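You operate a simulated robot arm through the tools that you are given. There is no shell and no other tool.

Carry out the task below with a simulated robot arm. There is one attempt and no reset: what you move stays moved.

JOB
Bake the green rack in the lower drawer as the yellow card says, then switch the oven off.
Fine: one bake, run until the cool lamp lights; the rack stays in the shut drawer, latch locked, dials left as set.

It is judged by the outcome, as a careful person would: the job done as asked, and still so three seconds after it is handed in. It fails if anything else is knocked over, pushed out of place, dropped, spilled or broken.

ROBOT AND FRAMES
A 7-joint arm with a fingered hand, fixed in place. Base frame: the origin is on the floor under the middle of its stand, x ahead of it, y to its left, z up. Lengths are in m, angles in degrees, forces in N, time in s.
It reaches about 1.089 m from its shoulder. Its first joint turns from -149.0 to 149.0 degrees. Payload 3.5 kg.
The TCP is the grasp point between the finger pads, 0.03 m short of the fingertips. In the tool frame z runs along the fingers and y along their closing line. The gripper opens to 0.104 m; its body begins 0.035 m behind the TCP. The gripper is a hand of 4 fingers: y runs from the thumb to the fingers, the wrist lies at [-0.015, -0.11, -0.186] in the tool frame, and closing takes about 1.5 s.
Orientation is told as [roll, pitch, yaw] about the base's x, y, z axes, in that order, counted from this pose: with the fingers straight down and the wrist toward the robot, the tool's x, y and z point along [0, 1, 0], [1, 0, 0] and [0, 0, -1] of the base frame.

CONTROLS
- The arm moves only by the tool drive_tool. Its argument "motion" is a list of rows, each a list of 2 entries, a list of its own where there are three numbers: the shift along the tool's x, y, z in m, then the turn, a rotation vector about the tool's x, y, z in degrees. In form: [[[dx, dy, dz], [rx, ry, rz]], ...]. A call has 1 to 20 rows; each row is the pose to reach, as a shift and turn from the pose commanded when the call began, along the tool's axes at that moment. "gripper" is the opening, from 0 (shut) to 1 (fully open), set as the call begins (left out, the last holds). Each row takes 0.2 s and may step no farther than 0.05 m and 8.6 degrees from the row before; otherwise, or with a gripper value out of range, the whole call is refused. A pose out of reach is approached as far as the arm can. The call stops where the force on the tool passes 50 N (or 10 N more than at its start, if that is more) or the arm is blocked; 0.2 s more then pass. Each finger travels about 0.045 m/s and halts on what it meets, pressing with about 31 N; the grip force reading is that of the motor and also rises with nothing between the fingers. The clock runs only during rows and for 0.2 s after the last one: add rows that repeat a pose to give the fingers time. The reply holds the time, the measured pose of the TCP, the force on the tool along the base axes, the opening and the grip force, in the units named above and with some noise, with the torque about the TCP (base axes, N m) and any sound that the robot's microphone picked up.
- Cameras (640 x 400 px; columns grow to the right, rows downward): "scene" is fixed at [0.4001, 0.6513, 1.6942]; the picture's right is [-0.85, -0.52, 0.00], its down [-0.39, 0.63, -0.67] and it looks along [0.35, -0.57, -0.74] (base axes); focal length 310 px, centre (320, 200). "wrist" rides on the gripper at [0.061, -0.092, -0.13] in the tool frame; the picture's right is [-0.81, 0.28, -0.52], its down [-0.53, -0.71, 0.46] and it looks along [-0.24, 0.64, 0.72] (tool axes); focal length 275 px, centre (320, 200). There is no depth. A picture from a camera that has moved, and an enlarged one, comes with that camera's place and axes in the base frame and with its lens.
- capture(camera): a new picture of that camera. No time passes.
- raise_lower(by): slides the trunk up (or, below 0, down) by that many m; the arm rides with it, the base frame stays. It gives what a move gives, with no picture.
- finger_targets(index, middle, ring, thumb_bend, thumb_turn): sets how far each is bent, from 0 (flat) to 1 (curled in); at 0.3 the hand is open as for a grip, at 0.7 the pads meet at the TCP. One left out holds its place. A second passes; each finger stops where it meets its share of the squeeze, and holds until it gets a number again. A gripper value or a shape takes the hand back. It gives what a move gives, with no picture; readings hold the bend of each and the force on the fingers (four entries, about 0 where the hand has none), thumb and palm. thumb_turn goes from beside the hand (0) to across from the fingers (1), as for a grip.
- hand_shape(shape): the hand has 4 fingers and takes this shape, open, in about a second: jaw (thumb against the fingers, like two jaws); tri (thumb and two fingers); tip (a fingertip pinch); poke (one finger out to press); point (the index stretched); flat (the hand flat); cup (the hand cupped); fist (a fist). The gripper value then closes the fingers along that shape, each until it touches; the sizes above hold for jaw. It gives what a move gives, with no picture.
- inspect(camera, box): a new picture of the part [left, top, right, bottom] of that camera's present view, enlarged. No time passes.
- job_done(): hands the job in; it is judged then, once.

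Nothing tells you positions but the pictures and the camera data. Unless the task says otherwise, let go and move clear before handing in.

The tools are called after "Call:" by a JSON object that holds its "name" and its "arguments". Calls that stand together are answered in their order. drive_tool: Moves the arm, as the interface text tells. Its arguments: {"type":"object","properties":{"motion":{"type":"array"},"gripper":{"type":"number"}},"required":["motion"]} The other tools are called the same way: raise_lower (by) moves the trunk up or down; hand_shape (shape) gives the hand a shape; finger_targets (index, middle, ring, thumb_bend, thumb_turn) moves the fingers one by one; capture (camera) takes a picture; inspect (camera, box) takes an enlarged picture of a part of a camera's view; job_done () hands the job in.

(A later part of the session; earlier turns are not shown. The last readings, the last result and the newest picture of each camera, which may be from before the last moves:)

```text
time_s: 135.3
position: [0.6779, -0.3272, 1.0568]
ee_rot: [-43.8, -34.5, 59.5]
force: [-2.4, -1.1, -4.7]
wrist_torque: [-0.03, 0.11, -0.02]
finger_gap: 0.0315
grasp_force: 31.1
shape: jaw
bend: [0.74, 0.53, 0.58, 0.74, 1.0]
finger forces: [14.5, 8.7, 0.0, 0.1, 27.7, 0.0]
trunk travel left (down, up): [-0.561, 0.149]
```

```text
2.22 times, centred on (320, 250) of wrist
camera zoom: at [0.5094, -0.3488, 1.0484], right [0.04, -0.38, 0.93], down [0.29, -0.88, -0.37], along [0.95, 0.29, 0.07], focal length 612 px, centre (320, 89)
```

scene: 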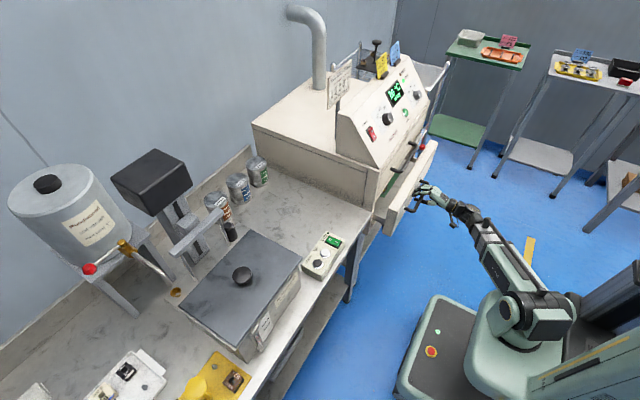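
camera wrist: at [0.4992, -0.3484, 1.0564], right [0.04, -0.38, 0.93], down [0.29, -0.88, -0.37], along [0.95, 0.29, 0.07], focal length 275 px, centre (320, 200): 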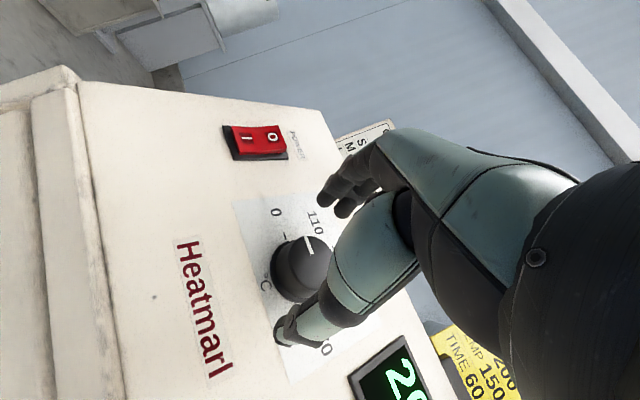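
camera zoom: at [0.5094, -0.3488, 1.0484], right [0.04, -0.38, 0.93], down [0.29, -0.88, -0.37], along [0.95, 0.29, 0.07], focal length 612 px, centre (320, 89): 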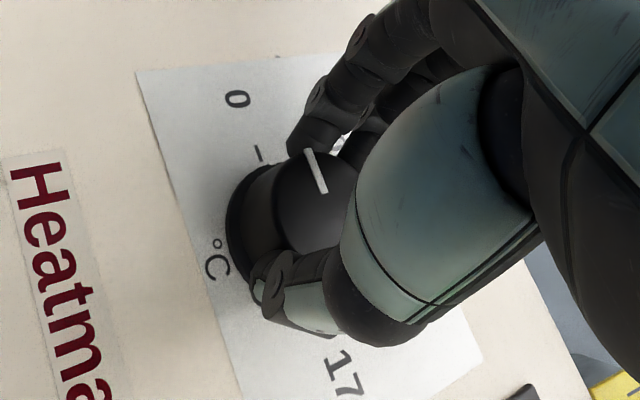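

The temperature knob is gripped firmly. Turning clockwise 90° in this grip.

Call:
{"name": "drive_tool", "arguments": {"motion": [[[0, 0, 0], [0, 0, 5]], [[0, 0, 0], [0, 0, 10]], [[0, 0, 0], [0, 0, 15]], [[0, 0, 0], [0, 0, 20]], [[0, 0, 0], [0, 0, 25]], [[0, 0, 0], [0, 0, 30]], [[0, 0, 0], [0, 0, 35]], [[0, 0, 0], [0, 0, 40]], [[0, 0, 0], [0, 0, 45]], [[0, 0, 0], [0, 0, 50]], [[0, 0, 0], [0, 0, 55]], [[0, 0, 0], [0, 0, 60]], [[0, 0, 0], [0, 0, 65]], [[0, 0, 0], [0, 0, 70]], [[0, 0, 0], [0, 0, 75]], [[0, 0, 0], [0, 0, 80]], [[0, 0, 0], [0, 0, 85]], [[0, 0, 0], [0, 0, 90]]]}}

Call:
{"name": "inspect", "arguments": {"camera": "wrist", "box": [220, 160, 420, 340]}}

Call:
{"name": "inspect", "arguments": {"camera": "scene", "box": [350, 80, 440, 150]}}

```text
time_s: 139.1
position: [0.6798, -0.3276, 1.0582]
ee_rot: [43.7, -34.8, -59.2]
force: [9.5, 2.6, 14.4]
wrist_torque: [-0.15, -0.53, -0.07]
finger_gap: 0.0311
grasp_force: 31.5
shape: jaw
bend: [0.73, 0.51, 0.58, 0.76, 0.98]
finger forces: [22.6, 10.5, 0.0, 0.1, 24.5, 0.0]
trunk travel left (down, up): [-0.561, 0.149]
```

```text
2.22 times, centred on (320, 250) of wrist
camera zoom: at [0.5609, -0.2181, 1.1183], right [-0.64, -0.77, 0.0], down [-0.16, 0.13, -0.98], along [0.75, -0.63, -0.2], focal length 612 px, centre (320, 89)
```

zoom: 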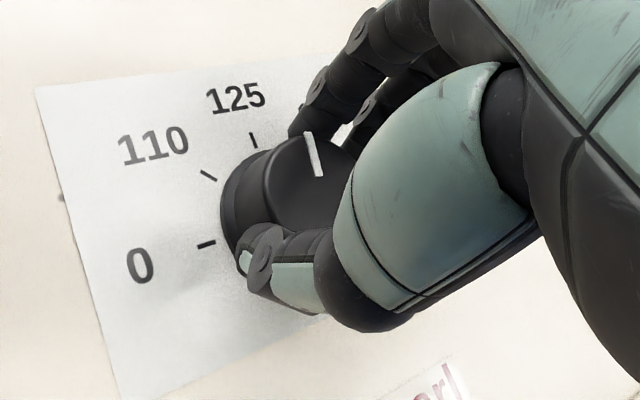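

```text
5.71 times, centred on (395, 115) of scene
camera zoom: at [0.4001, 0.6513, 1.6942], right [-0.85, -0.52, 0.0], down [-0.39, 0.63, -0.67], along [0.35, -0.57, -0.74], focal length 1774 px, centre (-109, 686)
```

zoom: 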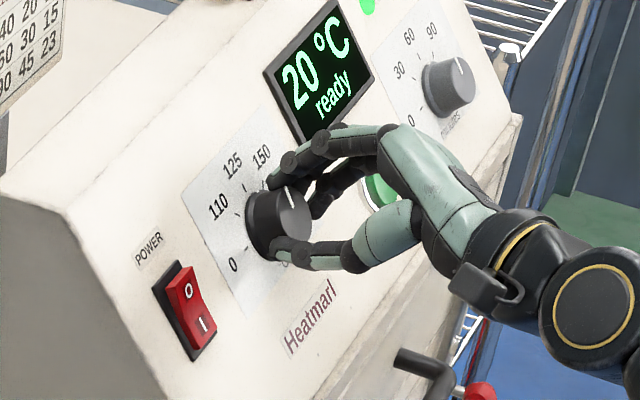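

The knob is now near 125. I'll continue about 38° more in the same grip toward 150, watching for reach limits.

Call:
{"name": "drive_tool", "arguments": {"motion": [[[0, 0, 0], [0, 0, 5]], [[0, 0, 0], [0, 0, 10]], [[0, 0, 0], [0, 0, 15]], [[0, 0, 0], [0, 0, 20]]]}}

Call:
{"name": "drive_tool", "arguments": {"motion": [[[0, 0, 0], [0, 0, 5]], [[0, 0, 0], [0, 0, 10]], [[0, 0, 0], [0, 0, 15]], [[0, 0, 0], [0, 0, 18]]]}}

Call:
{"name": "inspect", "arguments": {"camera": "wrist", "box": [220, 160, 420, 340]}}

Call:
{"name": "inspect", "arguments": {"camera": "scene", "box": [350, 80, 440, 150]}}

```text
time_s: 140.1
position: [0.6786, -0.3264, 1.0578]
ee_rot: [50.9, -20.0, -74.4]
force: [12.2, -1.1, 16.5]
wrist_torque: [-0.28, -0.48, -0.29]
finger_gap: 0.0311
grasp_force: 30.9
shape: jaw
bend: [0.73, 0.52, 0.58, 0.76, 0.96]
finger forces: [23.2, 9.4, 0.0, 0.1, 25.2, 0.0]
trunk travel left (down, up): [-0.561, 0.149]
```

```text
time_s: 141.1
position: [0.6791, -0.3257, 1.0583]
ee_rot: [53.5, -5.7, -85.7]
force: [11.0, -4.3, 17.1]
wrist_torque: [-0.35, -0.37, -0.3]
finger_gap: 0.0305
grasp_force: 31.0
shape: jaw
bend: [0.73, 0.53, 0.58, 0.76, 0.95]
finger forces: [21.2, 8.5, 0.1, 0.0, 27.1, 0.1]
trunk travel left (down, up): [-0.561, 0.149]
```

```text
2.22 times, centred on (320, 250) of wrist
camera zoom: at [0.6031, -0.2281, 1.1753], right [-0.87, -0.38, -0.31], down [0.0, 0.64, -0.77], along [0.49, -0.67, -0.56], focal length 612 px, centre (320, 89)
```

zoom: 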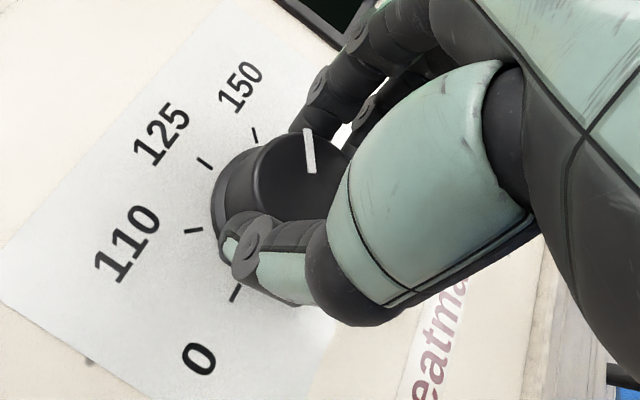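

```text
5.71 times, centred on (395, 115) of scene
camera zoom: at [0.4001, 0.6513, 1.6942], right [-0.85, -0.52, 0.0], down [-0.39, 0.63, -0.67], along [0.35, -0.57, -0.74], focal length 1774 px, centre (-109, 686)
```

zoom: 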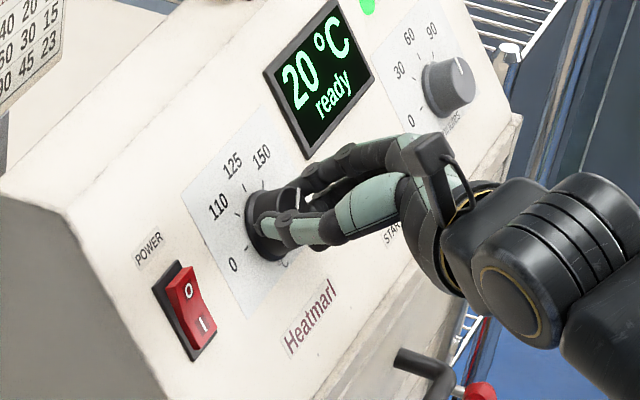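

I'll zoom in on the pointer relative to the 150 tick.

Call:
{"name": "inspect", "arguments": {"camera": "wrist", "box": [270, 200, 350, 270]}}

Call:
{"name": "inspect", "arguments": {"camera": "scene", "box": [375, 100, 411, 130]}}

```text
5.71 times, centred on (310, 235) of wrist
camera zoom: at [0.6031, -0.2281, 1.1753], right [-0.87, -0.38, -0.31], down [0.0, 0.64, -0.77], along [0.49, -0.67, -0.56], focal length 1573 px, centre (377, 0)
```

zoom: 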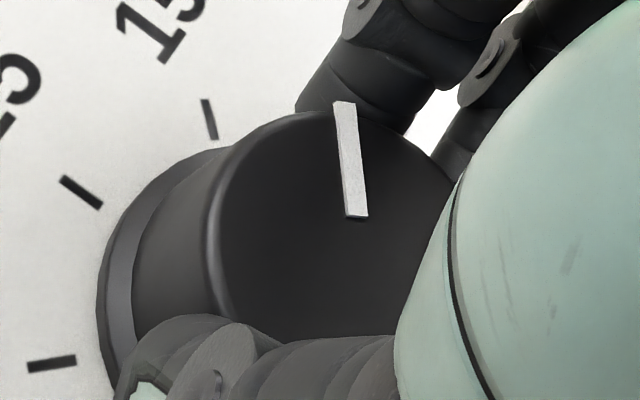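

```text
13.33 times, centred on (393, 115) of scene
camera zoom: at [0.4001, 0.6513, 1.6942], right [-0.85, -0.52, 0.0], down [-0.39, 0.63, -0.67], along [0.35, -0.57, -0.74], focal length 4139 px, centre (-653, 1333)
```

zoom: 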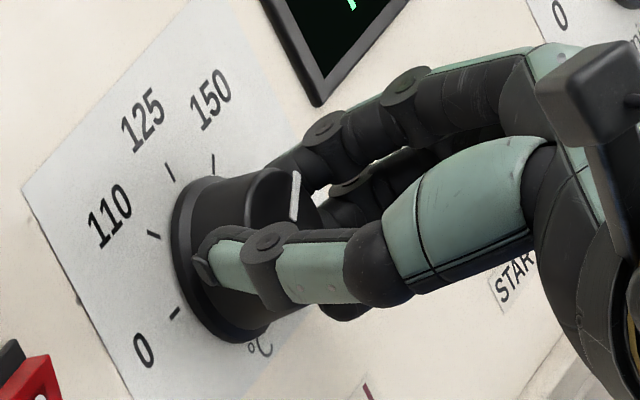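

The pointer reads roughly 9–10° past the 150 tick (same grip offset as the timer). I'll turn back 9° and re-check.

Call:
{"name": "drive_tool", "arguments": {"motion": [[[0, 0, 0], [0, 0, -3]], [[0, 0, 0], [0, 0, -6]], [[0, 0, 0], [0, 0, -9]]]}}

Call:
{"name": "inspect", "arguments": {"camera": "wrist", "box": [270, 200, 350, 270]}}

Call:
{"name": "inspect", "arguments": {"camera": "scene", "box": [375, 100, 411, 130]}}

```text
time_s: 141.9
position: [0.6787, -0.3276, 1.0567]
ee_rot: [52.4, -12.9, -80.0]
force: [9.5, -7.0, 15.1]
wrist_torque: [-0.36, -0.4, -0.36]
finger_gap: 0.0305
grasp_force: 31.4
shape: jaw
bend: [0.73, 0.53, 0.58, 0.76, 0.95]
finger forces: [23.0, 10.5, 0.0, 0.1, 25.5, 0.0]
trunk travel left (down, up): [-0.561, 0.149]
```

```text
5.71 times, centred on (310, 235) of wrist
camera zoom: at [0.5934, -0.2217, 1.1622], right [-0.83, -0.49, -0.26], down [-0.06, 0.54, -0.84], along [0.55, -0.69, -0.47], focal length 1573 px, centre (377, 0)
```

zoom: 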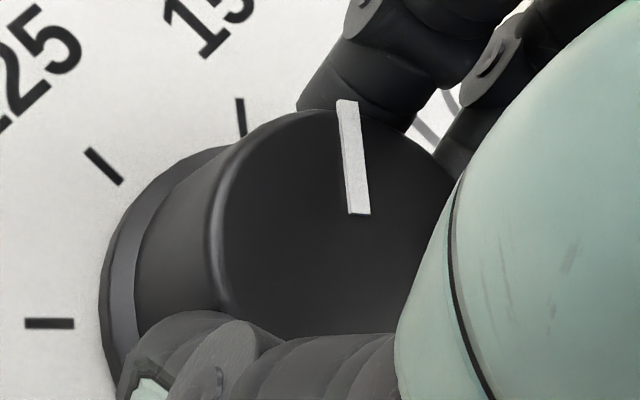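

```text
13.33 times, centred on (393, 115) of scene
camera zoom: at [0.4001, 0.6513, 1.6942], right [-0.85, -0.52, 0.0], down [-0.39, 0.63, -0.67], along [0.35, -0.57, -0.74], focal length 4139 px, centre (-653, 1333)
```

zoom: 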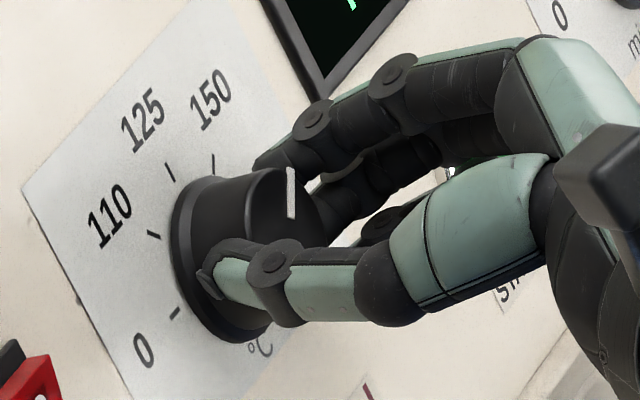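

The pointer now reads 45–47°, right at the 150 mark. Releasing and backing off.

Call:
{"name": "drive_tool", "arguments": {"motion": [[[0, 0, 0], [0, 0, -1]], [[0, 0, 0], [0, 0, -1]], [[0, 0, 0], [0, 0, -1]], [[0, 0, 0], [0, 0, -1]], [[0, 0, 0], [0, 0, -1]], [[0, 0, -0.03], [0, 0, -1]], [[0, 0, -0.07], [0, 0, -1]], [[0, 0, -0.1], [0, 0, -1]]], "gripper": 0.8}}

Call:
{"name": "capture", "arguments": {"camera": "wrist"}}

Call:
{"name": "inspect", "arguments": {"camera": "wrist", "box": [180, 200, 340, 340]}}

Call:
{"name": "inspect", "arguments": {"camera": "scene", "box": [375, 100, 411, 130]}}

```text
time_s: 143.7
position: [0.5993, -0.3277, 1.1166]
ee_rot: [52.2, -13.7, -79.4]
force: [0.6, 0.2, 0.6]
wrist_torque: [0.0, -0.01, 0.01]
finger_gap: 0.083
grasp_force: 0.0
shape: jaw
bend: [0.27, 0.34, 0.32, 0.5, 0.99]
finger forces: [0.0, 0.0, 0.0, 0.1, 0.0, 0.0]
trunk travel left (down, up): [-0.561, 0.149]
```

```text
taken
camera wrist: at [0.512, -0.2213, 1.2205], right [-0.83, -0.5, -0.25], down [-0.06, 0.52, -0.85], along [0.56, -0.69, -0.47], focal length 275 px, centre (320, 200)
```

wrist: 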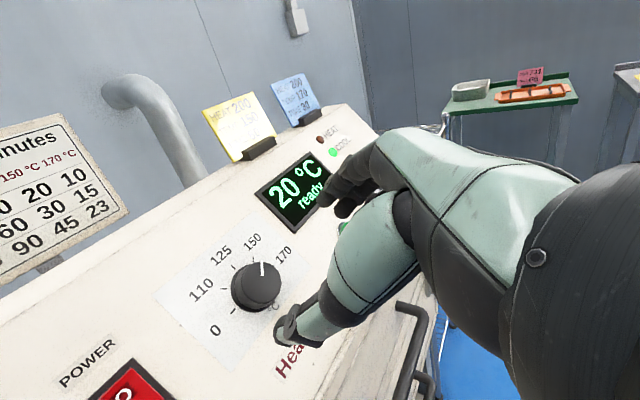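

```text
2.86 times, centred on (260, 270) of wrist
camera zoom: at [0.512, -0.2213, 1.2205], right [-0.83, -0.5, -0.25], down [-0.06, 0.52, -0.85], along [0.56, -0.69, -0.47], focal length 786 px, centre (491, 0)
```

zoom: 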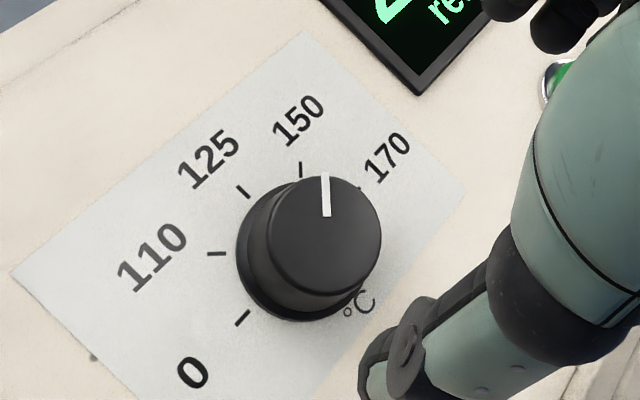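

```text
13.33 times, centred on (393, 115) of scene
camera zoom: at [0.4001, 0.6513, 1.6942], right [-0.85, -0.52, 0.0], down [-0.39, 0.63, -0.67], along [0.35, -0.57, -0.74], focal length 4139 px, centre (-653, 1333)
```

zoom: 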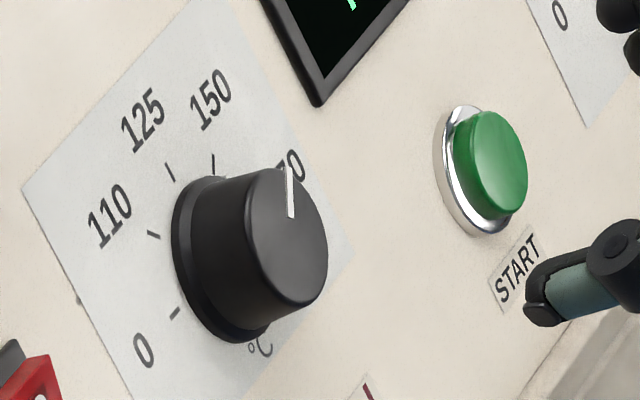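

The temperature pointer matches the 150 tick within about a degree, so both dials are set (150 °C, 60 min). Now I'll close the fingers, level the roll, and line up with START at about (0.685, −0.466, 1.0).

Call:
{"name": "drive_tool", "arguments": {"motion": [[[0, 0, 0], [0, 0, -8]], [[0, 0, 0], [0, 0, -16]], [[0, 0, 0], [0, 0, -24]], [[0, 0, 0], [0, 0, -32]], [[0, 0, 0], [0, 0, -40]], [[0, 0, 0], [0, 0, -48]], [[0, 0, 0], [0, 0, -56]], [[0, 0, 0], [0, 0, -64.5]], [[0, 0, 0], [0, 0, -73]]], "gripper": 0.0}}

Call:
{"name": "drive_tool", "arguments": {"motion": [[[-0.035, -0.011, 0.004], [0, 0, 0]], [[-0.07, -0.022, 0.009], [0, 0, 0]], [[-0.105, -0.033, 0.014], [0, 0, 0]], [[-0.1383, -0.0436, 0.0188], [0, 0, 0]]]}}

Call:
{"name": "capture", "arguments": {"camera": "wrist"}}

Call:
{"name": "inspect", "arguments": {"camera": "scene", "box": [350, 60, 450, 150]}}

```text
time_s: 145.7
position: [0.598, -0.3278, 1.1164]
ee_rot: [-0.3, -53.5, 0.7]
force: [-0.2, 0.9, 0.0]
wrist_torque: [0.04, -0.01, -0.01]
finger_gap: 0.0003
grasp_force: 31.0
shape: jaw
bend: [0.7, 0.7, 0.7, 0.47, 1.0]
finger forces: [0.1, 0.0, 0.0, 0.0, 0.0, 0.1]
trunk travel left (down, up): [-0.561, 0.149]
```

```text
time_s: 146.7
position: [0.5883, -0.4665, 1.0711]
ee_rot: [-0.2, -53.5, 0.4]
force: [-0.3, -0.1, -0.4]
wrist_torque: [0.0, -0.01, -0.01]
finger_gap: 0.0
grasp_force: 30.7
shape: jaw
bend: [0.7, 0.7, 0.7, 0.47, 1.0]
finger forces: [0.0, 0.0, 0.1, 0.0, 0.0, 0.0]
trunk travel left (down, up): [-0.561, 0.149]
```

```text
taken
camera wrist: at [0.4291, -0.4043, 1.0754], right [-0.25, -0.81, 0.53], down [-0.06, -0.53, -0.84], along [0.97, -0.24, 0.09], focal length 275 px, centre (320, 200)
```

wrist: 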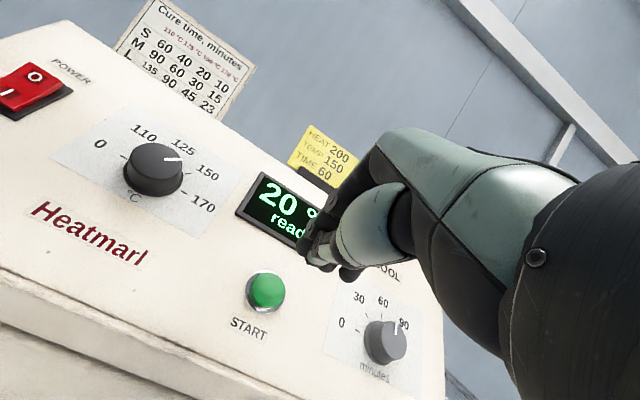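

```text
4.44 times, centred on (400, 105) of scene
camera zoom: at [0.4001, 0.6513, 1.6942], right [-0.85, -0.52, 0.0], down [-0.39, 0.63, -0.67], along [0.35, -0.57, -0.74], focal length 1380 px, centre (-36, 622)
```

zoom: 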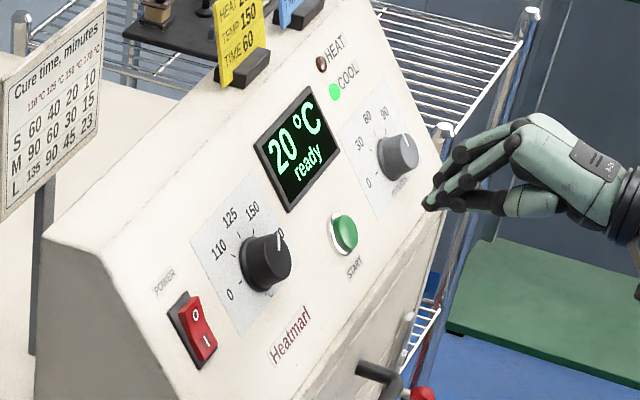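

START is on axis. I'll advance toward it, stopping just short.

Call:
{"name": "drive_tool", "arguments": {"motion": [[[0, 0, 0.03], [0, 0, 0]], [[0, 0, 0.055], [0, 0, 0]], [[0, 0, 0.066], [0, 0, 0]]]}}

Call:
{"name": "capture", "arguments": {"camera": "wrist"}}

Call:
{"name": "inspect", "arguments": {"camera": "scene", "box": [370, 70, 440, 130]}}

```text
time_s: 147.5
position: [0.6413, -0.4653, 1.0319]
ee_rot: [-0.1, -53.5, 0.4]
force: [0.4, -0.1, -0.5]
wrist_torque: [0.02, -0.01, 0.01]
finger_gap: 0.0
grasp_force: 31.2
shape: jaw
bend: [0.7, 0.7, 0.7, 0.47, 1.0]
finger forces: [0.0, 0.0, 0.1, 0.1, 0.0, 0.0]
trunk travel left (down, up): [-0.561, 0.149]
```

```text
taken
camera wrist: at [0.4827, -0.4045, 1.0355], right [-0.25, -0.81, 0.53], down [-0.06, -0.53, -0.84], along [0.97, -0.24, 0.09], focal length 275 px, centre (320, 200)
```

wrist: 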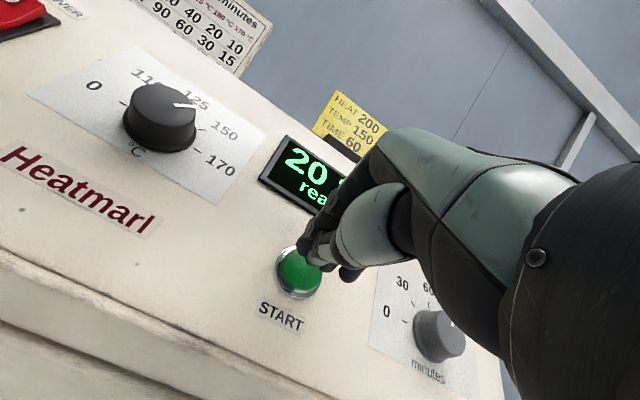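

```text
6.67 times, centred on (405, 100) of scene
camera zoom: at [0.4001, 0.6513, 1.6942], right [-0.85, -0.52, 0.0], down [-0.39, 0.63, -0.67], along [0.35, -0.57, -0.74], focal length 2069 px, centre (-247, 867)
```

zoom: 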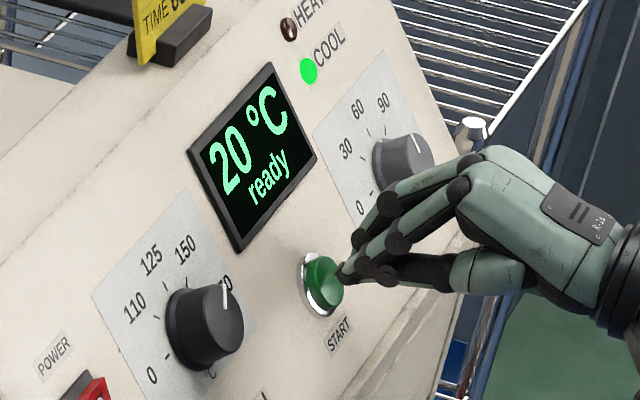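

Fingertips are just short of the button. I'll press in small steps, watching the display and force.

Call:
{"name": "drive_tool", "arguments": {"motion": [[[0, 0, 0.005], [0, 0, 0]], [[0, 0, 0.01], [0, 0, 0]], [[0, 0, 0.014], [0, 0, 0]]]}}

Call:
{"name": "inspect", "arguments": {"camera": "scene", "box": [370, 70, 440, 130]}}

```text
time_s: 148.3
position: [0.6522, -0.4662, 1.0232]
ee_rot: [-0.2, -53.6, 0.3]
force: [-0.9, 0.6, 0.1]
wrist_torque: [-0.03, -0.02, 0.0]
finger_gap: 0.0001
grasp_force: 31.6
shape: jaw
bend: [0.7, 0.7, 0.7, 0.47, 1.0]
finger forces: [0.0, 0.0, 0.0, 0.0, 0.1, 0.0]
trunk travel left (down, up): [-0.561, 0.149]
```

```text
6.67 times, centred on (405, 100) of scene
camera zoom: at [0.4001, 0.6513, 1.6942], right [-0.85, -0.52, 0.0], down [-0.39, 0.63, -0.67], along [0.35, -0.57, -0.74], focal length 2069 px, centre (-247, 867)
```

zoom: 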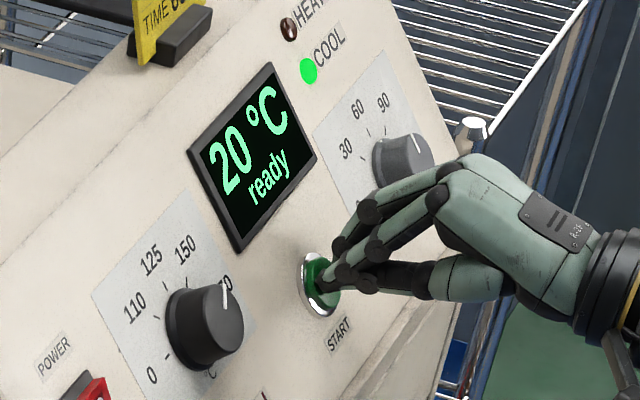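

Contact is imminent. Pressing a few millimetres more.

Call:
{"name": "drive_tool", "arguments": {"motion": [[[0, 0, 0.003], [0, 0, 0]], [[0, 0, 0.006], [0, 0, 0]]]}}

Call:
{"name": "inspect", "arguments": {"camera": "scene", "box": [370, 70, 440, 130]}}

```text
time_s: 148.9
position: [0.6561, -0.4664, 1.0211]
ee_rot: [-0.1, -53.5, 0.3]
force: [-5.5, -1.3, 5.7]
wrist_torque: [-0.04, 0.0, -0.05]
finger_gap: 0.0
grasp_force: 31.2
shape: jaw
bend: [0.7, 0.7, 0.7, 0.47, 1.0]
finger forces: [0.0, 0.0, 0.1, 0.1, 0.0, 0.0]
trunk travel left (down, up): [-0.561, 0.149]
heard: click
```

```text
6.67 times, centred on (405, 100) of scene
camera zoom: at [0.4001, 0.6513, 1.6942], right [-0.85, -0.52, 0.0], down [-0.39, 0.63, -0.67], along [0.35, -0.57, -0.74], focal length 2069 px, centre (-247, 867)
```

zoom: 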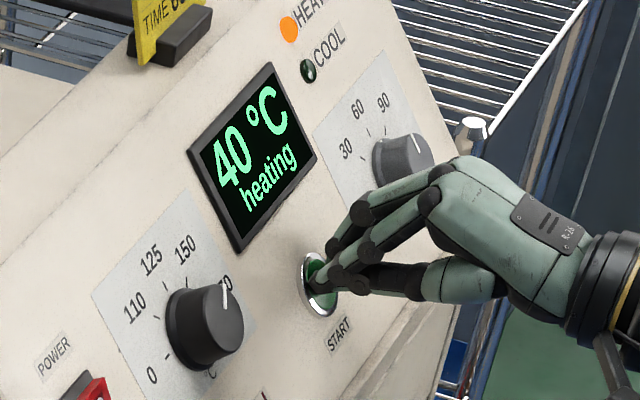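

Click heard: the display shows "40 °C heating", the HEAT lamp is on and the COOL lamp is off. I'll withdraw straight back from START so as not to press it again.

Call:
{"name": "drive_tool", "arguments": {"motion": [[[0, 0, -0.01], [0, 0, 0]], [[0, 0, -0.04], [0, 0, 0]], [[0, 0, -0.08], [0, 0, 0]], [[0, 0, -0.11], [0, 0, 0]]]}}

Call:
{"name": "capture", "arguments": {"camera": "wrist"}}

Call:
{"name": "inspect", "arguments": {"camera": "scene", "box": [340, 50, 450, 150]}}

```text
time_s: 149.9
position: [0.5692, -0.4657, 1.0861]
ee_rot: [-0.2, -53.6, 0.3]
force: [0.6, 0.4, -0.4]
wrist_torque: [-0.01, -0.03, 0.01]
finger_gap: 0.0001
grasp_force: 31.3
shape: jaw
bend: [0.7, 0.7, 0.7, 0.47, 1.0]
finger forces: [0.1, 0.1, 0.1, 0.0, 0.0, 0.0]
trunk travel left (down, up): [-0.561, 0.149]
```

```text
taken
camera wrist: at [0.4092, -0.4045, 1.0899], right [-0.25, -0.81, 0.53], down [-0.06, -0.53, -0.84], along [0.97, -0.24, 0.09], focal length 275 px, centre (320, 200)
```

wrist: 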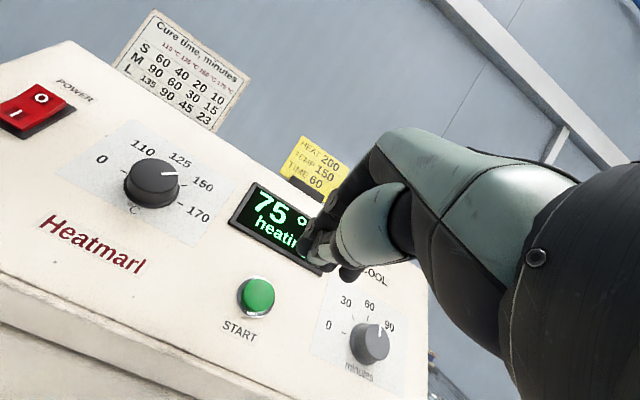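

```text
4.00 times, centred on (395, 100) of scene
camera zoom: at [0.4001, 0.6513, 1.6942], right [-0.85, -0.52, 0.0], down [-0.39, 0.63, -0.67], along [0.35, -0.57, -0.74], focal length 1242 px, centre (20, 600)
```

zoom: 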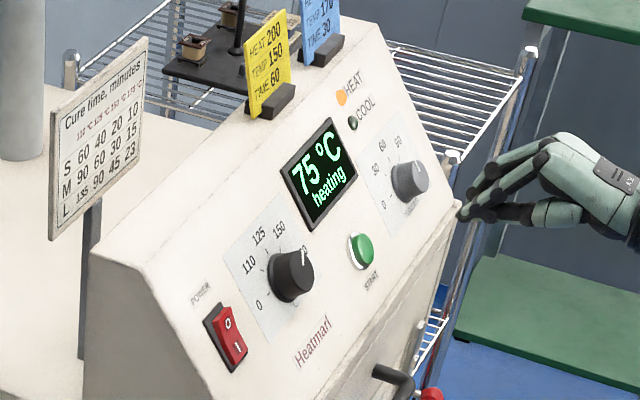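

The bake has started (75 °C and rising). While it runs I'll move the hand to stand off in front of the POWER rocker, well clear of the panel.

Call:
{"name": "drive_tool", "arguments": {"motion": [[[0.037, 0.006, 0.003], [0, 0, 0]], [[0.074, 0.0125, 0.006], [0, 0, 0]], [[0.11, 0.019, 0.01], [0, 0, 0]], [[0.146, 0.025, 0.013], [0, 0, 0]], [[0.182, 0.0315, 0.017], [0, 0, 0]], [[0.218, 0.038, 0.021], [0, 0, 0]], [[0.2537, 0.0442, 0.0249], [0, 0, 0]]]}}

Call:
{"name": "capture", "arguments": {"camera": "wrist"}}

Call:
{"name": "inspect", "arguments": {"camera": "scene", "box": [340, 50, 450, 150]}}

```text
time_s: 151.5
position: [0.613, -0.2121, 1.1053]
ee_rot: [-0.2, -53.5, 0.4]
force: [-0.5, -1.1, 0.6]
wrist_torque: [0.03, 0.02, -0.01]
finger_gap: 0.0
grasp_force: 31.4
shape: jaw
bend: [0.7, 0.7, 0.7, 0.47, 1.0]
finger forces: [0.0, 0.0, 0.1, 0.0, 0.0, 0.0]
trunk travel left (down, up): [-0.561, 0.149]
```

```text
taken
camera wrist: at [0.4539, -0.1504, 1.1099], right [-0.25, -0.81, 0.53], down [-0.06, -0.53, -0.84], along [0.97, -0.24, 0.09], focal length 275 px, centre (320, 200)
```

wrist: 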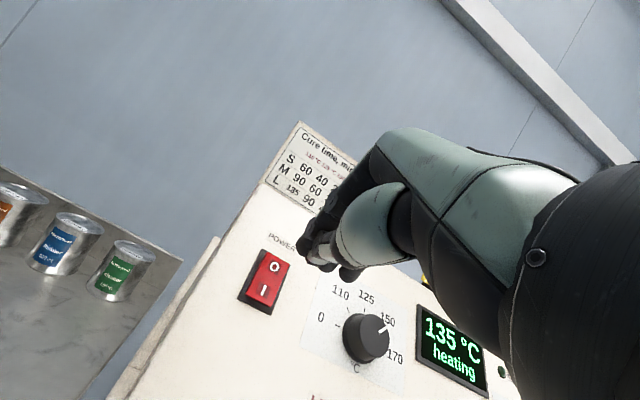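

```text
4.00 times, centred on (395, 100) of scene
camera zoom: at [0.4001, 0.6513, 1.6942], right [-0.85, -0.52, 0.0], down [-0.39, 0.63, -0.67], along [0.35, -0.57, -0.74], focal length 1242 px, centre (20, 600)
```

zoom: 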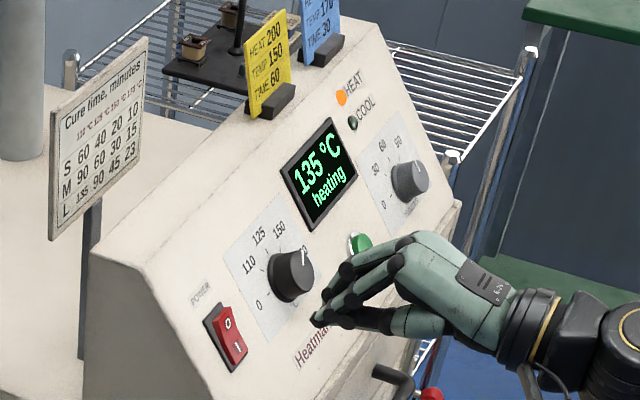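

It's at 135 °C and heating. I'll shift to align with the "O" half of the rocker (still at standoff) and wait, checking the display periodically.

Call:
{"name": "drive_tool", "arguments": {"motion": [[[0, 0.016, 0], [0, 0, 0]], [[0, 0.016, 0], [0, 0, 0]], [[0, 0.016, 0], [0, 0, 0]], [[0, 0.016, 0], [0, 0, 0]], [[0, 0.016, 0], [0, 0, 0]], [[0, 0.016, 0], [0, 0, 0]], [[0, 0.016, 0], [0, 0, 0]], [[0, 0.016, 0], [0, 0, 0]], [[0, 0.016, 0], [0, 0, 0]], [[0, 0.016, 0], [0, 0, 0]]]}}

Call:
{"name": "inspect", "arguments": {"camera": "scene", "box": [370, 60, 440, 120]}}

Call:
{"name": "capture", "arguments": {"camera": "wrist"}}

```text
time_s: 153.7
position: [0.6236, -0.2111, 1.1184]
ee_rot: [-0.2, -53.5, 0.5]
force: [-0.5, 0.2, 0.3]
wrist_torque: [-0.02, -0.01, -0.02]
finger_gap: 0.0001
grasp_force: 31.1
shape: jaw
bend: [0.7, 0.7, 0.7, 0.47, 1.0]
finger forces: [0.1, 0.1, 0.0, 0.0, 0.0, 0.1]
trunk travel left (down, up): [-0.561, 0.149]
```

```text
6.67 times, centred on (405, 90) of scene
camera zoom: at [0.4001, 0.6513, 1.6942], right [-0.85, -0.52, 0.0], down [-0.39, 0.63, -0.67], along [0.35, -0.57, -0.74], focal length 2069 px, centre (-247, 933)
```

zoom: 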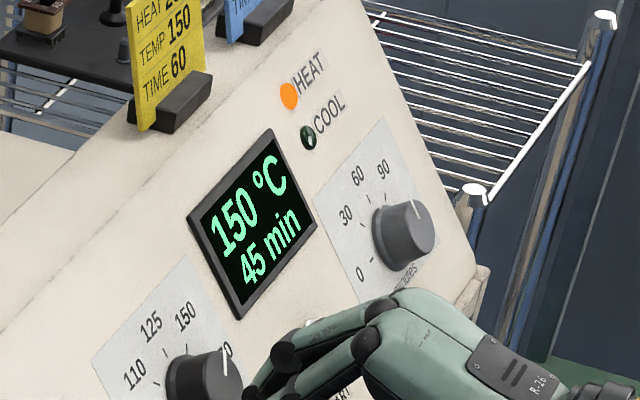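

```text
taken
camera wrist: at [0.4634, -0.1506, 1.1223], right [-0.25, -0.81, 0.53], down [-0.06, -0.53, -0.84], along [0.97, -0.24, 0.09], focal length 275 px, centre (320, 200)
```

wrist: 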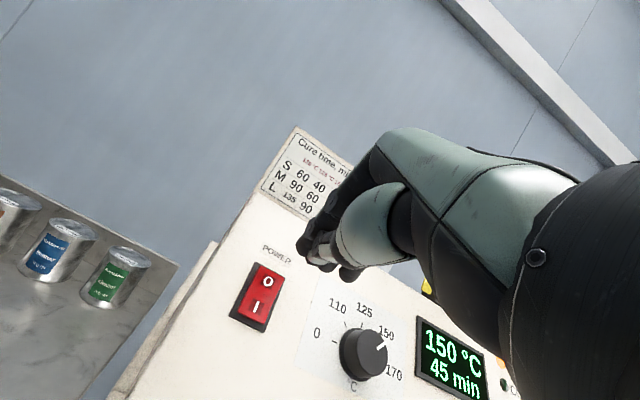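

It's now at 150 °C with "45 min" remaining, confirming both settings. The "O" side is on the hand's axis. Waiting.

Call:
{"name": "drive_tool", "arguments": {"motion": [[[0, 0, 0], [0, 0, 0]], [[0, 0, 0], [0, 0, 0]], [[0, 0, 0], [0, 0, 0]], [[0, 0, 0], [0, 0, 0]], [[0, 0, 0], [0, 0, 0]], [[0, 0, 0], [0, 0, 0]], [[0, 0, 0], [0, 0, 0]], [[0, 0, 0], [0, 0, 0]], [[0, 0, 0], [0, 0, 0]], [[0, 0, 0], [0, 0, 0]], [[0, 0, 0], [0, 0, 0]], [[0, 0, 0], [0, 0, 0]], [[0, 0, 0], [0, 0, 0]], [[0, 0, 0], [0, 0, 0]], [[0, 0, 0], [0, 0, 0]], [[0, 0, 0], [0, 0, 0]], [[0, 0, 0], [0, 0, 0]], [[0, 0, 0], [0, 0, 0]], [[0, 0, 0], [0, 0, 0]], [[0, 0, 0], [0, 0, 0]]]}}

Call:
{"name": "inspect", "arguments": {"camera": "scene", "box": [370, 60, 440, 120]}}

```text
time_s: 157.9
position: [0.6229, -0.2115, 1.1176]
ee_rot: [-0.3, -53.5, 0.4]
force: [0.4, -0.3, 0.1]
wrist_torque: [0.0, 0.01, -0.01]
finger_gap: 0.0
grasp_force: 31.3
shape: jaw
bend: [0.7, 0.7, 0.7, 0.47, 1.0]
finger forces: [0.0, 0.0, 0.1, 0.0, 0.0, 0.0]
trunk travel left (down, up): [-0.561, 0.149]
```

```text
6.67 times, centred on (405, 90) of scene
camera zoom: at [0.4001, 0.6513, 1.6942], right [-0.85, -0.52, 0.0], down [-0.39, 0.63, -0.67], along [0.35, -0.57, -0.74], focal length 2069 px, centre (-247, 933)
```

zoom: 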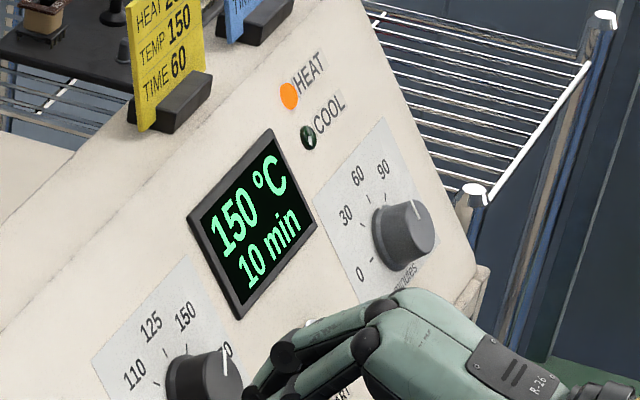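

10 min remain. Continuing to wait for the bake to finish and the COOL lamp to light.

Call:
{"name": "drive_tool", "arguments": {"motion": [[[0, 0, 0], [0, 0, 0]], [[0, 0, 0], [0, 0, 0]], [[0, 0, 0], [0, 0, 0]], [[0, 0, 0], [0, 0, 0]], [[0, 0, 0], [0, 0, 0]], [[0, 0, 0], [0, 0, 0]], [[0, 0, 0], [0, 0, 0]], [[0, 0, 0], [0, 0, 0]], [[0, 0, 0], [0, 0, 0]], [[0, 0, 0], [0, 0, 0]], [[0, 0, 0], [0, 0, 0]], [[0, 0, 0], [0, 0, 0]], [[0, 0, 0], [0, 0, 0]], [[0, 0, 0], [0, 0, 0]], [[0, 0, 0], [0, 0, 0]]]}}

Call:
{"name": "inspect", "arguments": {"camera": "scene", "box": [370, 60, 440, 120]}}

```text
time_s: 161.1
position: [0.622, -0.2115, 1.1186]
ee_rot: [-0.1, -53.6, 0.4]
force: [-0.8, -0.4, 0.3]
wrist_torque: [0.0, -0.01, 0.01]
finger_gap: 0.0002
grasp_force: 30.6
shape: jaw
bend: [0.7, 0.7, 0.7, 0.47, 1.0]
finger forces: [0.1, 0.0, 0.0, 0.1, 0.1, 0.0]
trunk travel left (down, up): [-0.561, 0.149]
```

```text
6.67 times, centred on (405, 90) of scene
camera zoom: at [0.4001, 0.6513, 1.6942], right [-0.85, -0.52, 0.0], down [-0.39, 0.63, -0.67], along [0.35, -0.57, -0.74], focal length 2069 px, centre (-247, 933)
```

zoom: 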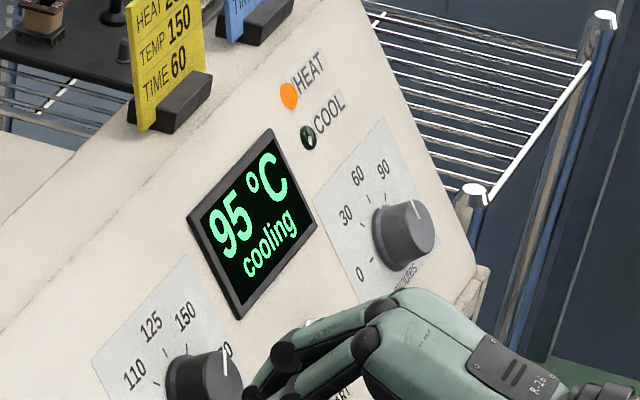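

The heating time is over and the display reads "95 °C cooling", with the COOL lamp still dark. I'll keep waiting until it lights.

Call:
{"name": "drive_tool", "arguments": {"motion": [[[0, 0, 0], [0, 0, 0]], [[0, 0, 0], [0, 0, 0]], [[0, 0, 0], [0, 0, 0]], [[0, 0, 0], [0, 0, 0]], [[0, 0, 0], [0, 0, 0]], [[0, 0, 0], [0, 0, 0]], [[0, 0, 0], [0, 0, 0]], [[0, 0, 0], [0, 0, 0]], [[0, 0, 0], [0, 0, 0]], [[0, 0, 0], [0, 0, 0]], [[0, 0, 0], [0, 0, 0]], [[0, 0, 0], [0, 0, 0]], [[0, 0, 0], [0, 0, 0]], [[0, 0, 0], [0, 0, 0]], [[0, 0, 0], [0, 0, 0]]]}}

Call:
{"name": "inspect", "arguments": {"camera": "scene", "box": [370, 60, 440, 120]}}

```text
time_s: 164.3
position: [0.6236, -0.2123, 1.118]
ee_rot: [-0.1, -53.5, 0.4]
force: [0.1, 0.3, -0.1]
wrist_torque: [-0.01, -0.01, 0.02]
finger_gap: 0.0
grasp_force: 31.5
shape: jaw
bend: [0.7, 0.7, 0.7, 0.47, 1.0]
finger forces: [0.0, 0.0, 0.1, 0.0, 0.1, 0.1]
trunk travel left (down, up): [-0.561, 0.149]
```

```text
6.67 times, centred on (405, 90) of scene
camera zoom: at [0.4001, 0.6513, 1.6942], right [-0.85, -0.52, 0.0], down [-0.39, 0.63, -0.67], along [0.35, -0.57, -0.74], focal length 2069 px, centre (-247, 933)
```

zoom: 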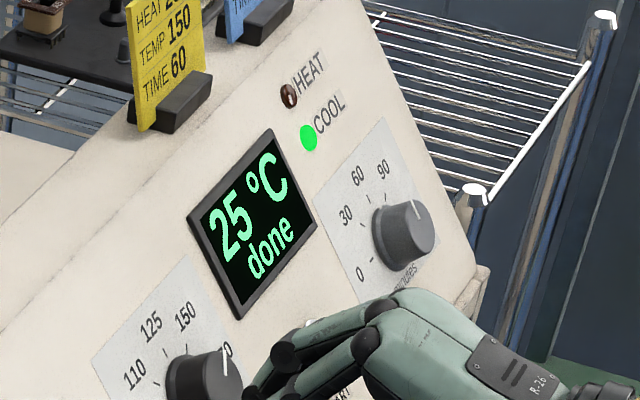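

"25 °C done" and the COOL lamp is lit with HEAT off: the bake is complete. Now I'll advance to press the "O" side of the POWER rocker.

Call:
{"name": "drive_tool", "arguments": {"motion": [[[0, 0, 0.03], [0, 0, 0]], [[0, 0, 0.05], [0, 0, 0]], [[0, 0, 0.058], [0, 0, 0]]]}}

Call:
{"name": "capture", "arguments": {"camera": "wrist"}}

Call:
{"name": "inspect", "arguments": {"camera": "scene", "box": [350, 90, 420, 150]}}

```text
time_s: 165.1
position: [0.67, -0.2104, 1.0837]
ee_rot: [-0.3, -53.5, 0.4]
force: [0.5, 0.0, 0.3]
wrist_torque: [-0.01, -0.01, -0.01]
finger_gap: 0.0
grasp_force: 30.9
shape: jaw
bend: [0.7, 0.7, 0.7, 0.47, 1.0]
finger forces: [0.0, 0.0, 0.0, 0.0, 0.0, 0.0]
trunk travel left (down, up): [-0.561, 0.149]
```

```text
taken
camera wrist: at [0.5104, -0.1502, 1.0879], right [-0.25, -0.81, 0.53], down [-0.06, -0.54, -0.84], along [0.97, -0.24, 0.09], focal length 275 px, centre (320, 200)
```

wrist: 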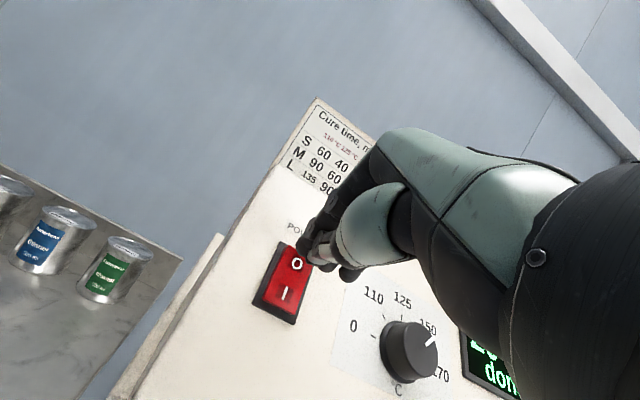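

```text
6.67 times, centred on (385, 120) of scene
camera zoom: at [0.4001, 0.6513, 1.6942], right [-0.85, -0.52, 0.0], down [-0.39, 0.63, -0.67], along [0.35, -0.57, -0.74], focal length 2069 px, centre (-113, 733)
```

zoom: 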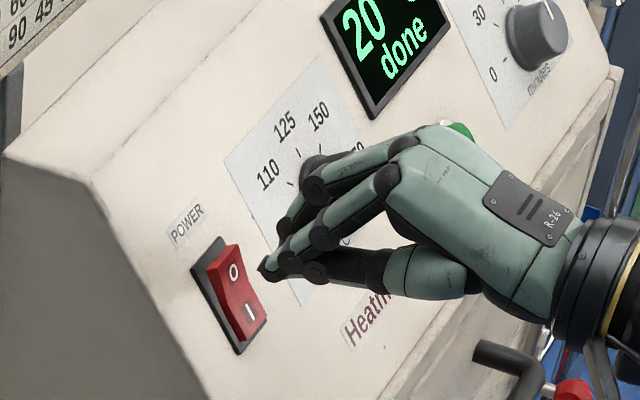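

The fingertips are aligned with the "O" mark. Pressing in small steps.

Call:
{"name": "drive_tool", "arguments": {"motion": [[[0, 0, 0.006], [0, 0, 0]], [[0, 0, 0.012], [0, 0, 0]], [[0, 0, 0.016], [0, 0, 0]]]}}

Call:
{"name": "inspect", "arguments": {"camera": "scene", "box": [350, 70, 440, 150]}}

```text
time_s: 165.9
position: [0.6831, -0.2112, 1.0745]
ee_rot: [0.0, -53.5, 0.4]
force: [0.3, 0.1, -0.3]
wrist_torque: [0.01, -0.03, -0.01]
finger_gap: 0.0001
grasp_force: 30.6
shape: jaw
bend: [0.7, 0.7, 0.7, 0.47, 1.0]
finger forces: [0.0, 0.1, 0.0, 0.1, 0.0, 0.0]
trunk travel left (down, up): [-0.561, 0.149]
```

```text
5.00 times, centred on (395, 110) of scene
camera zoom: at [0.4001, 0.6513, 1.6942], right [-0.85, -0.52, 0.0], down [-0.39, 0.63, -0.67], along [0.35, -0.57, -0.74], focal length 1552 px, centre (-55, 650)
```

zoom: 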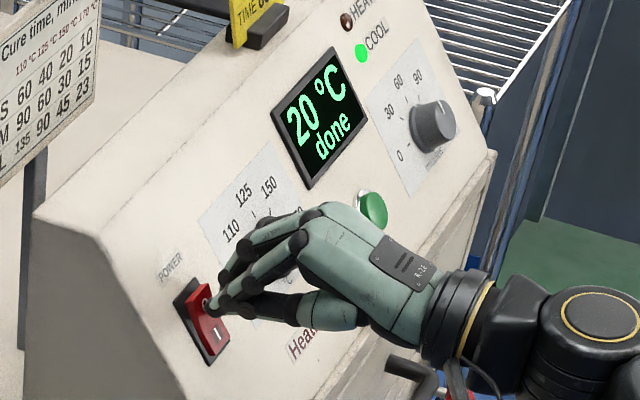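

Call:
{"name": "drive_tool", "arguments": {"motion": [[[0, 0, 0.004], [0, 0, 0]], [[0, 0, 0.008], [0, 0, 0]]]}}

Call:
{"name": "inspect", "arguments": {"camera": "scene", "box": [350, 70, 440, 150]}}

Call:
{"name": "inspect", "arguments": {"camera": "wrist", "box": [220, 180, 420, 340]}}

```text
time_s: 166.5
position: [0.6888, -0.2114, 1.0708]
ee_rot: [-0.2, -53.5, 0.4]
force: [-3.9, -0.5, 4.2]
wrist_torque: [-0.04, -0.03, -0.05]
finger_gap: 0.0
grasp_force: 31.0
shape: jaw
bend: [0.7, 0.7, 0.7, 0.47, 1.0]
finger forces: [0.1, 0.1, 0.1, 0.0, 0.1, 0.1]
trunk travel left (down, up): [-0.561, 0.149]
```

```text
5.00 times, centred on (395, 110) of scene
camera zoom: at [0.4001, 0.6513, 1.6942], right [-0.85, -0.52, 0.0], down [-0.39, 0.63, -0.67], along [0.35, -0.57, -0.74], focal length 1552 px, centre (-55, 650)
```

zoom: 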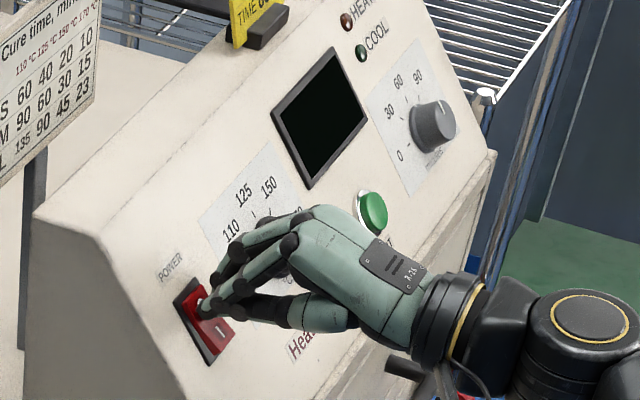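

```text
2.50 times, centred on (320, 260) of wrist
camera zoom: at [0.5291, -0.1501, 1.0742], right [-0.25, -0.81, 0.53], down [-0.06, -0.53, -0.84], along [0.97, -0.24, 0.09], focal length 688 px, centre (320, 50)
```

zoom: 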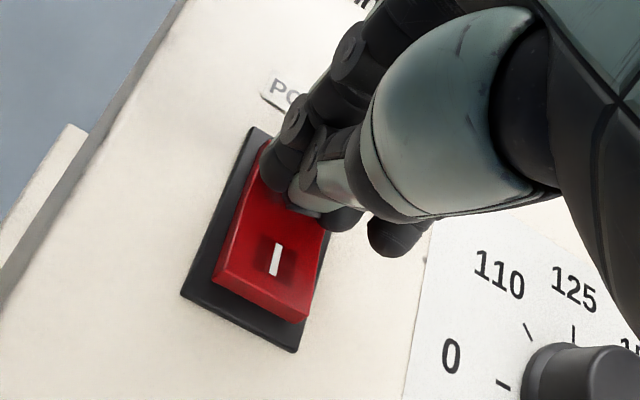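

The display and lamps went dark and the "I" side now stands up: power is off. I'll press 2 mm more to be sure it has toggled fully, then withdraw straight back.

Call:
{"name": "drive_tool", "arguments": {"motion": [[[0, 0, 0.0025], [0, 0, 0]], [[0, 0, -0.01], [0, 0, 0]], [[0, 0, -0.04], [0, 0, 0]], [[0, 0, -0.08], [0, 0, 0]], [[0, 0, -0.12], [0, 0, 0]]]}}

Call:
{"name": "capture", "arguments": {"camera": "wrist"}}

Call:
{"name": "inspect", "arguments": {"camera": "scene", "box": [340, 60, 450, 180]}}

```text
time_s: 167.7
position: [0.593, -0.2114, 1.14]
ee_rot: [-0.1, -53.5, 0.4]
force: [-0.7, 0.6, 0.6]
wrist_torque: [0.0, 0.0, -0.01]
finger_gap: 0.0
grasp_force: 31.0
shape: jaw
bend: [0.7, 0.7, 0.7, 0.47, 1.0]
finger forces: [0.0, 0.0, 0.0, 0.0, 0.0, 0.0]
trunk travel left (down, up): [-0.561, 0.149]
```

```text
taken
camera wrist: at [0.4335, -0.1509, 1.1444], right [-0.25, -0.81, 0.53], down [-0.06, -0.53, -0.84], along [0.97, -0.24, 0.09], focal length 275 px, centre (320, 200)
```

wrist: 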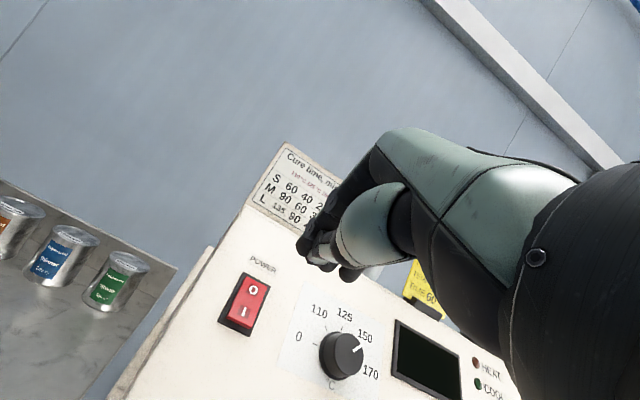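

```text
3.33 times, centred on (395, 120) of scene
camera zoom: at [0.4001, 0.6513, 1.6942], right [-0.85, -0.52, 0.0], down [-0.39, 0.63, -0.67], along [0.35, -0.57, -0.74], focal length 1035 px, centre (70, 467)
```

zoom: 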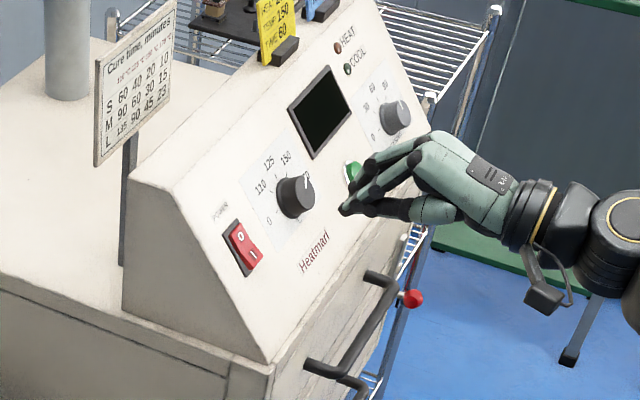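

The oven stays off and both dials remain as set. I'll move the hand clear, and check the latch and drawer from the front one last time.

Call:
{"name": "drive_tool", "arguments": {"motion": [[[-0.03, -0.005, -0.03], [0, 0, 0]], [[-0.07, -0.015, -0.05], [0, 0, 0]], [[-0.11, -0.025, -0.06], [0, 0, 0]], [[-0.15, -0.035, -0.07], [0, 0, 0]], [[-0.19, -0.05, -0.07], [0, 0, 0]], [[-0.23, -0.07, -0.07], [0, 0, 0]], [[-0.27, -0.09, -0.07], [0, 0, 0]], [[-0.31, -0.11, -0.07], [0, 0, 0]], [[-0.35, -0.13, -0.07], [0, 0, 0]], [[-0.39, -0.15, -0.07], [0, 0, 0]], [[-0.43, -0.17, -0.07], [0, 0, 0]]], "gripper": 0.5}}

Call:
{"name": "capture", "arguments": {"camera": "wrist"}}

Call:
{"name": "inspect", "arguments": {"camera": "scene", "box": [380, 110, 450, 200]}}

```text
time_s: 170.1
position: [0.4364, -0.6431, 1.0467]
ee_rot: [-0.1, -53.5, 0.3]
force: [0.3, 0.9, -0.6]
wrist_torque: [-0.01, 0.0, 0.02]
finger_gap: 0.0517
grasp_force: 0.0
shape: jaw
bend: [0.74, 0.45, 0.41, 0.7, 1.0]
finger forces: [0.1, 0.0, 0.0, 0.0, 0.0, 0.0]
trunk travel left (down, up): [-0.561, 0.149]
```

```text
taken
camera wrist: at [0.2772, -0.5824, 1.0503], right [-0.25, -0.81, 0.53], down [-0.06, -0.53, -0.84], along [0.97, -0.24, 0.09], focal length 275 px, centre (320, 200)
```

wrist: 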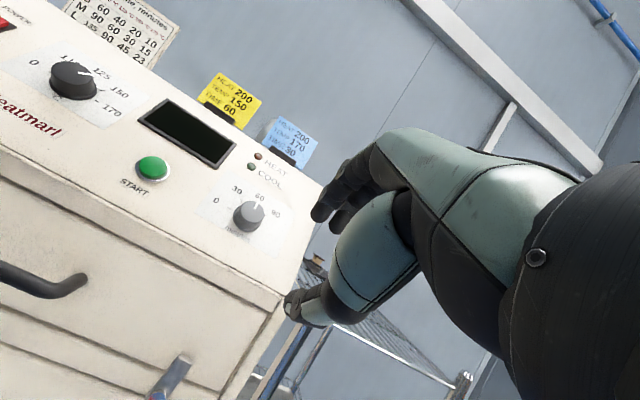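

```text
4.44 times, centred on (415, 155) of scene
camera zoom: at [0.4001, 0.6513, 1.6942], right [-0.85, -0.52, 0.0], down [-0.39, 0.63, -0.67], along [0.35, -0.57, -0.74], focal length 1380 px, centre (-102, 400)
```

zoom: 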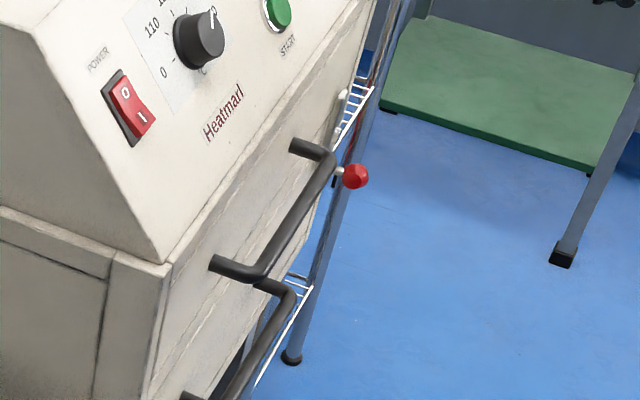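

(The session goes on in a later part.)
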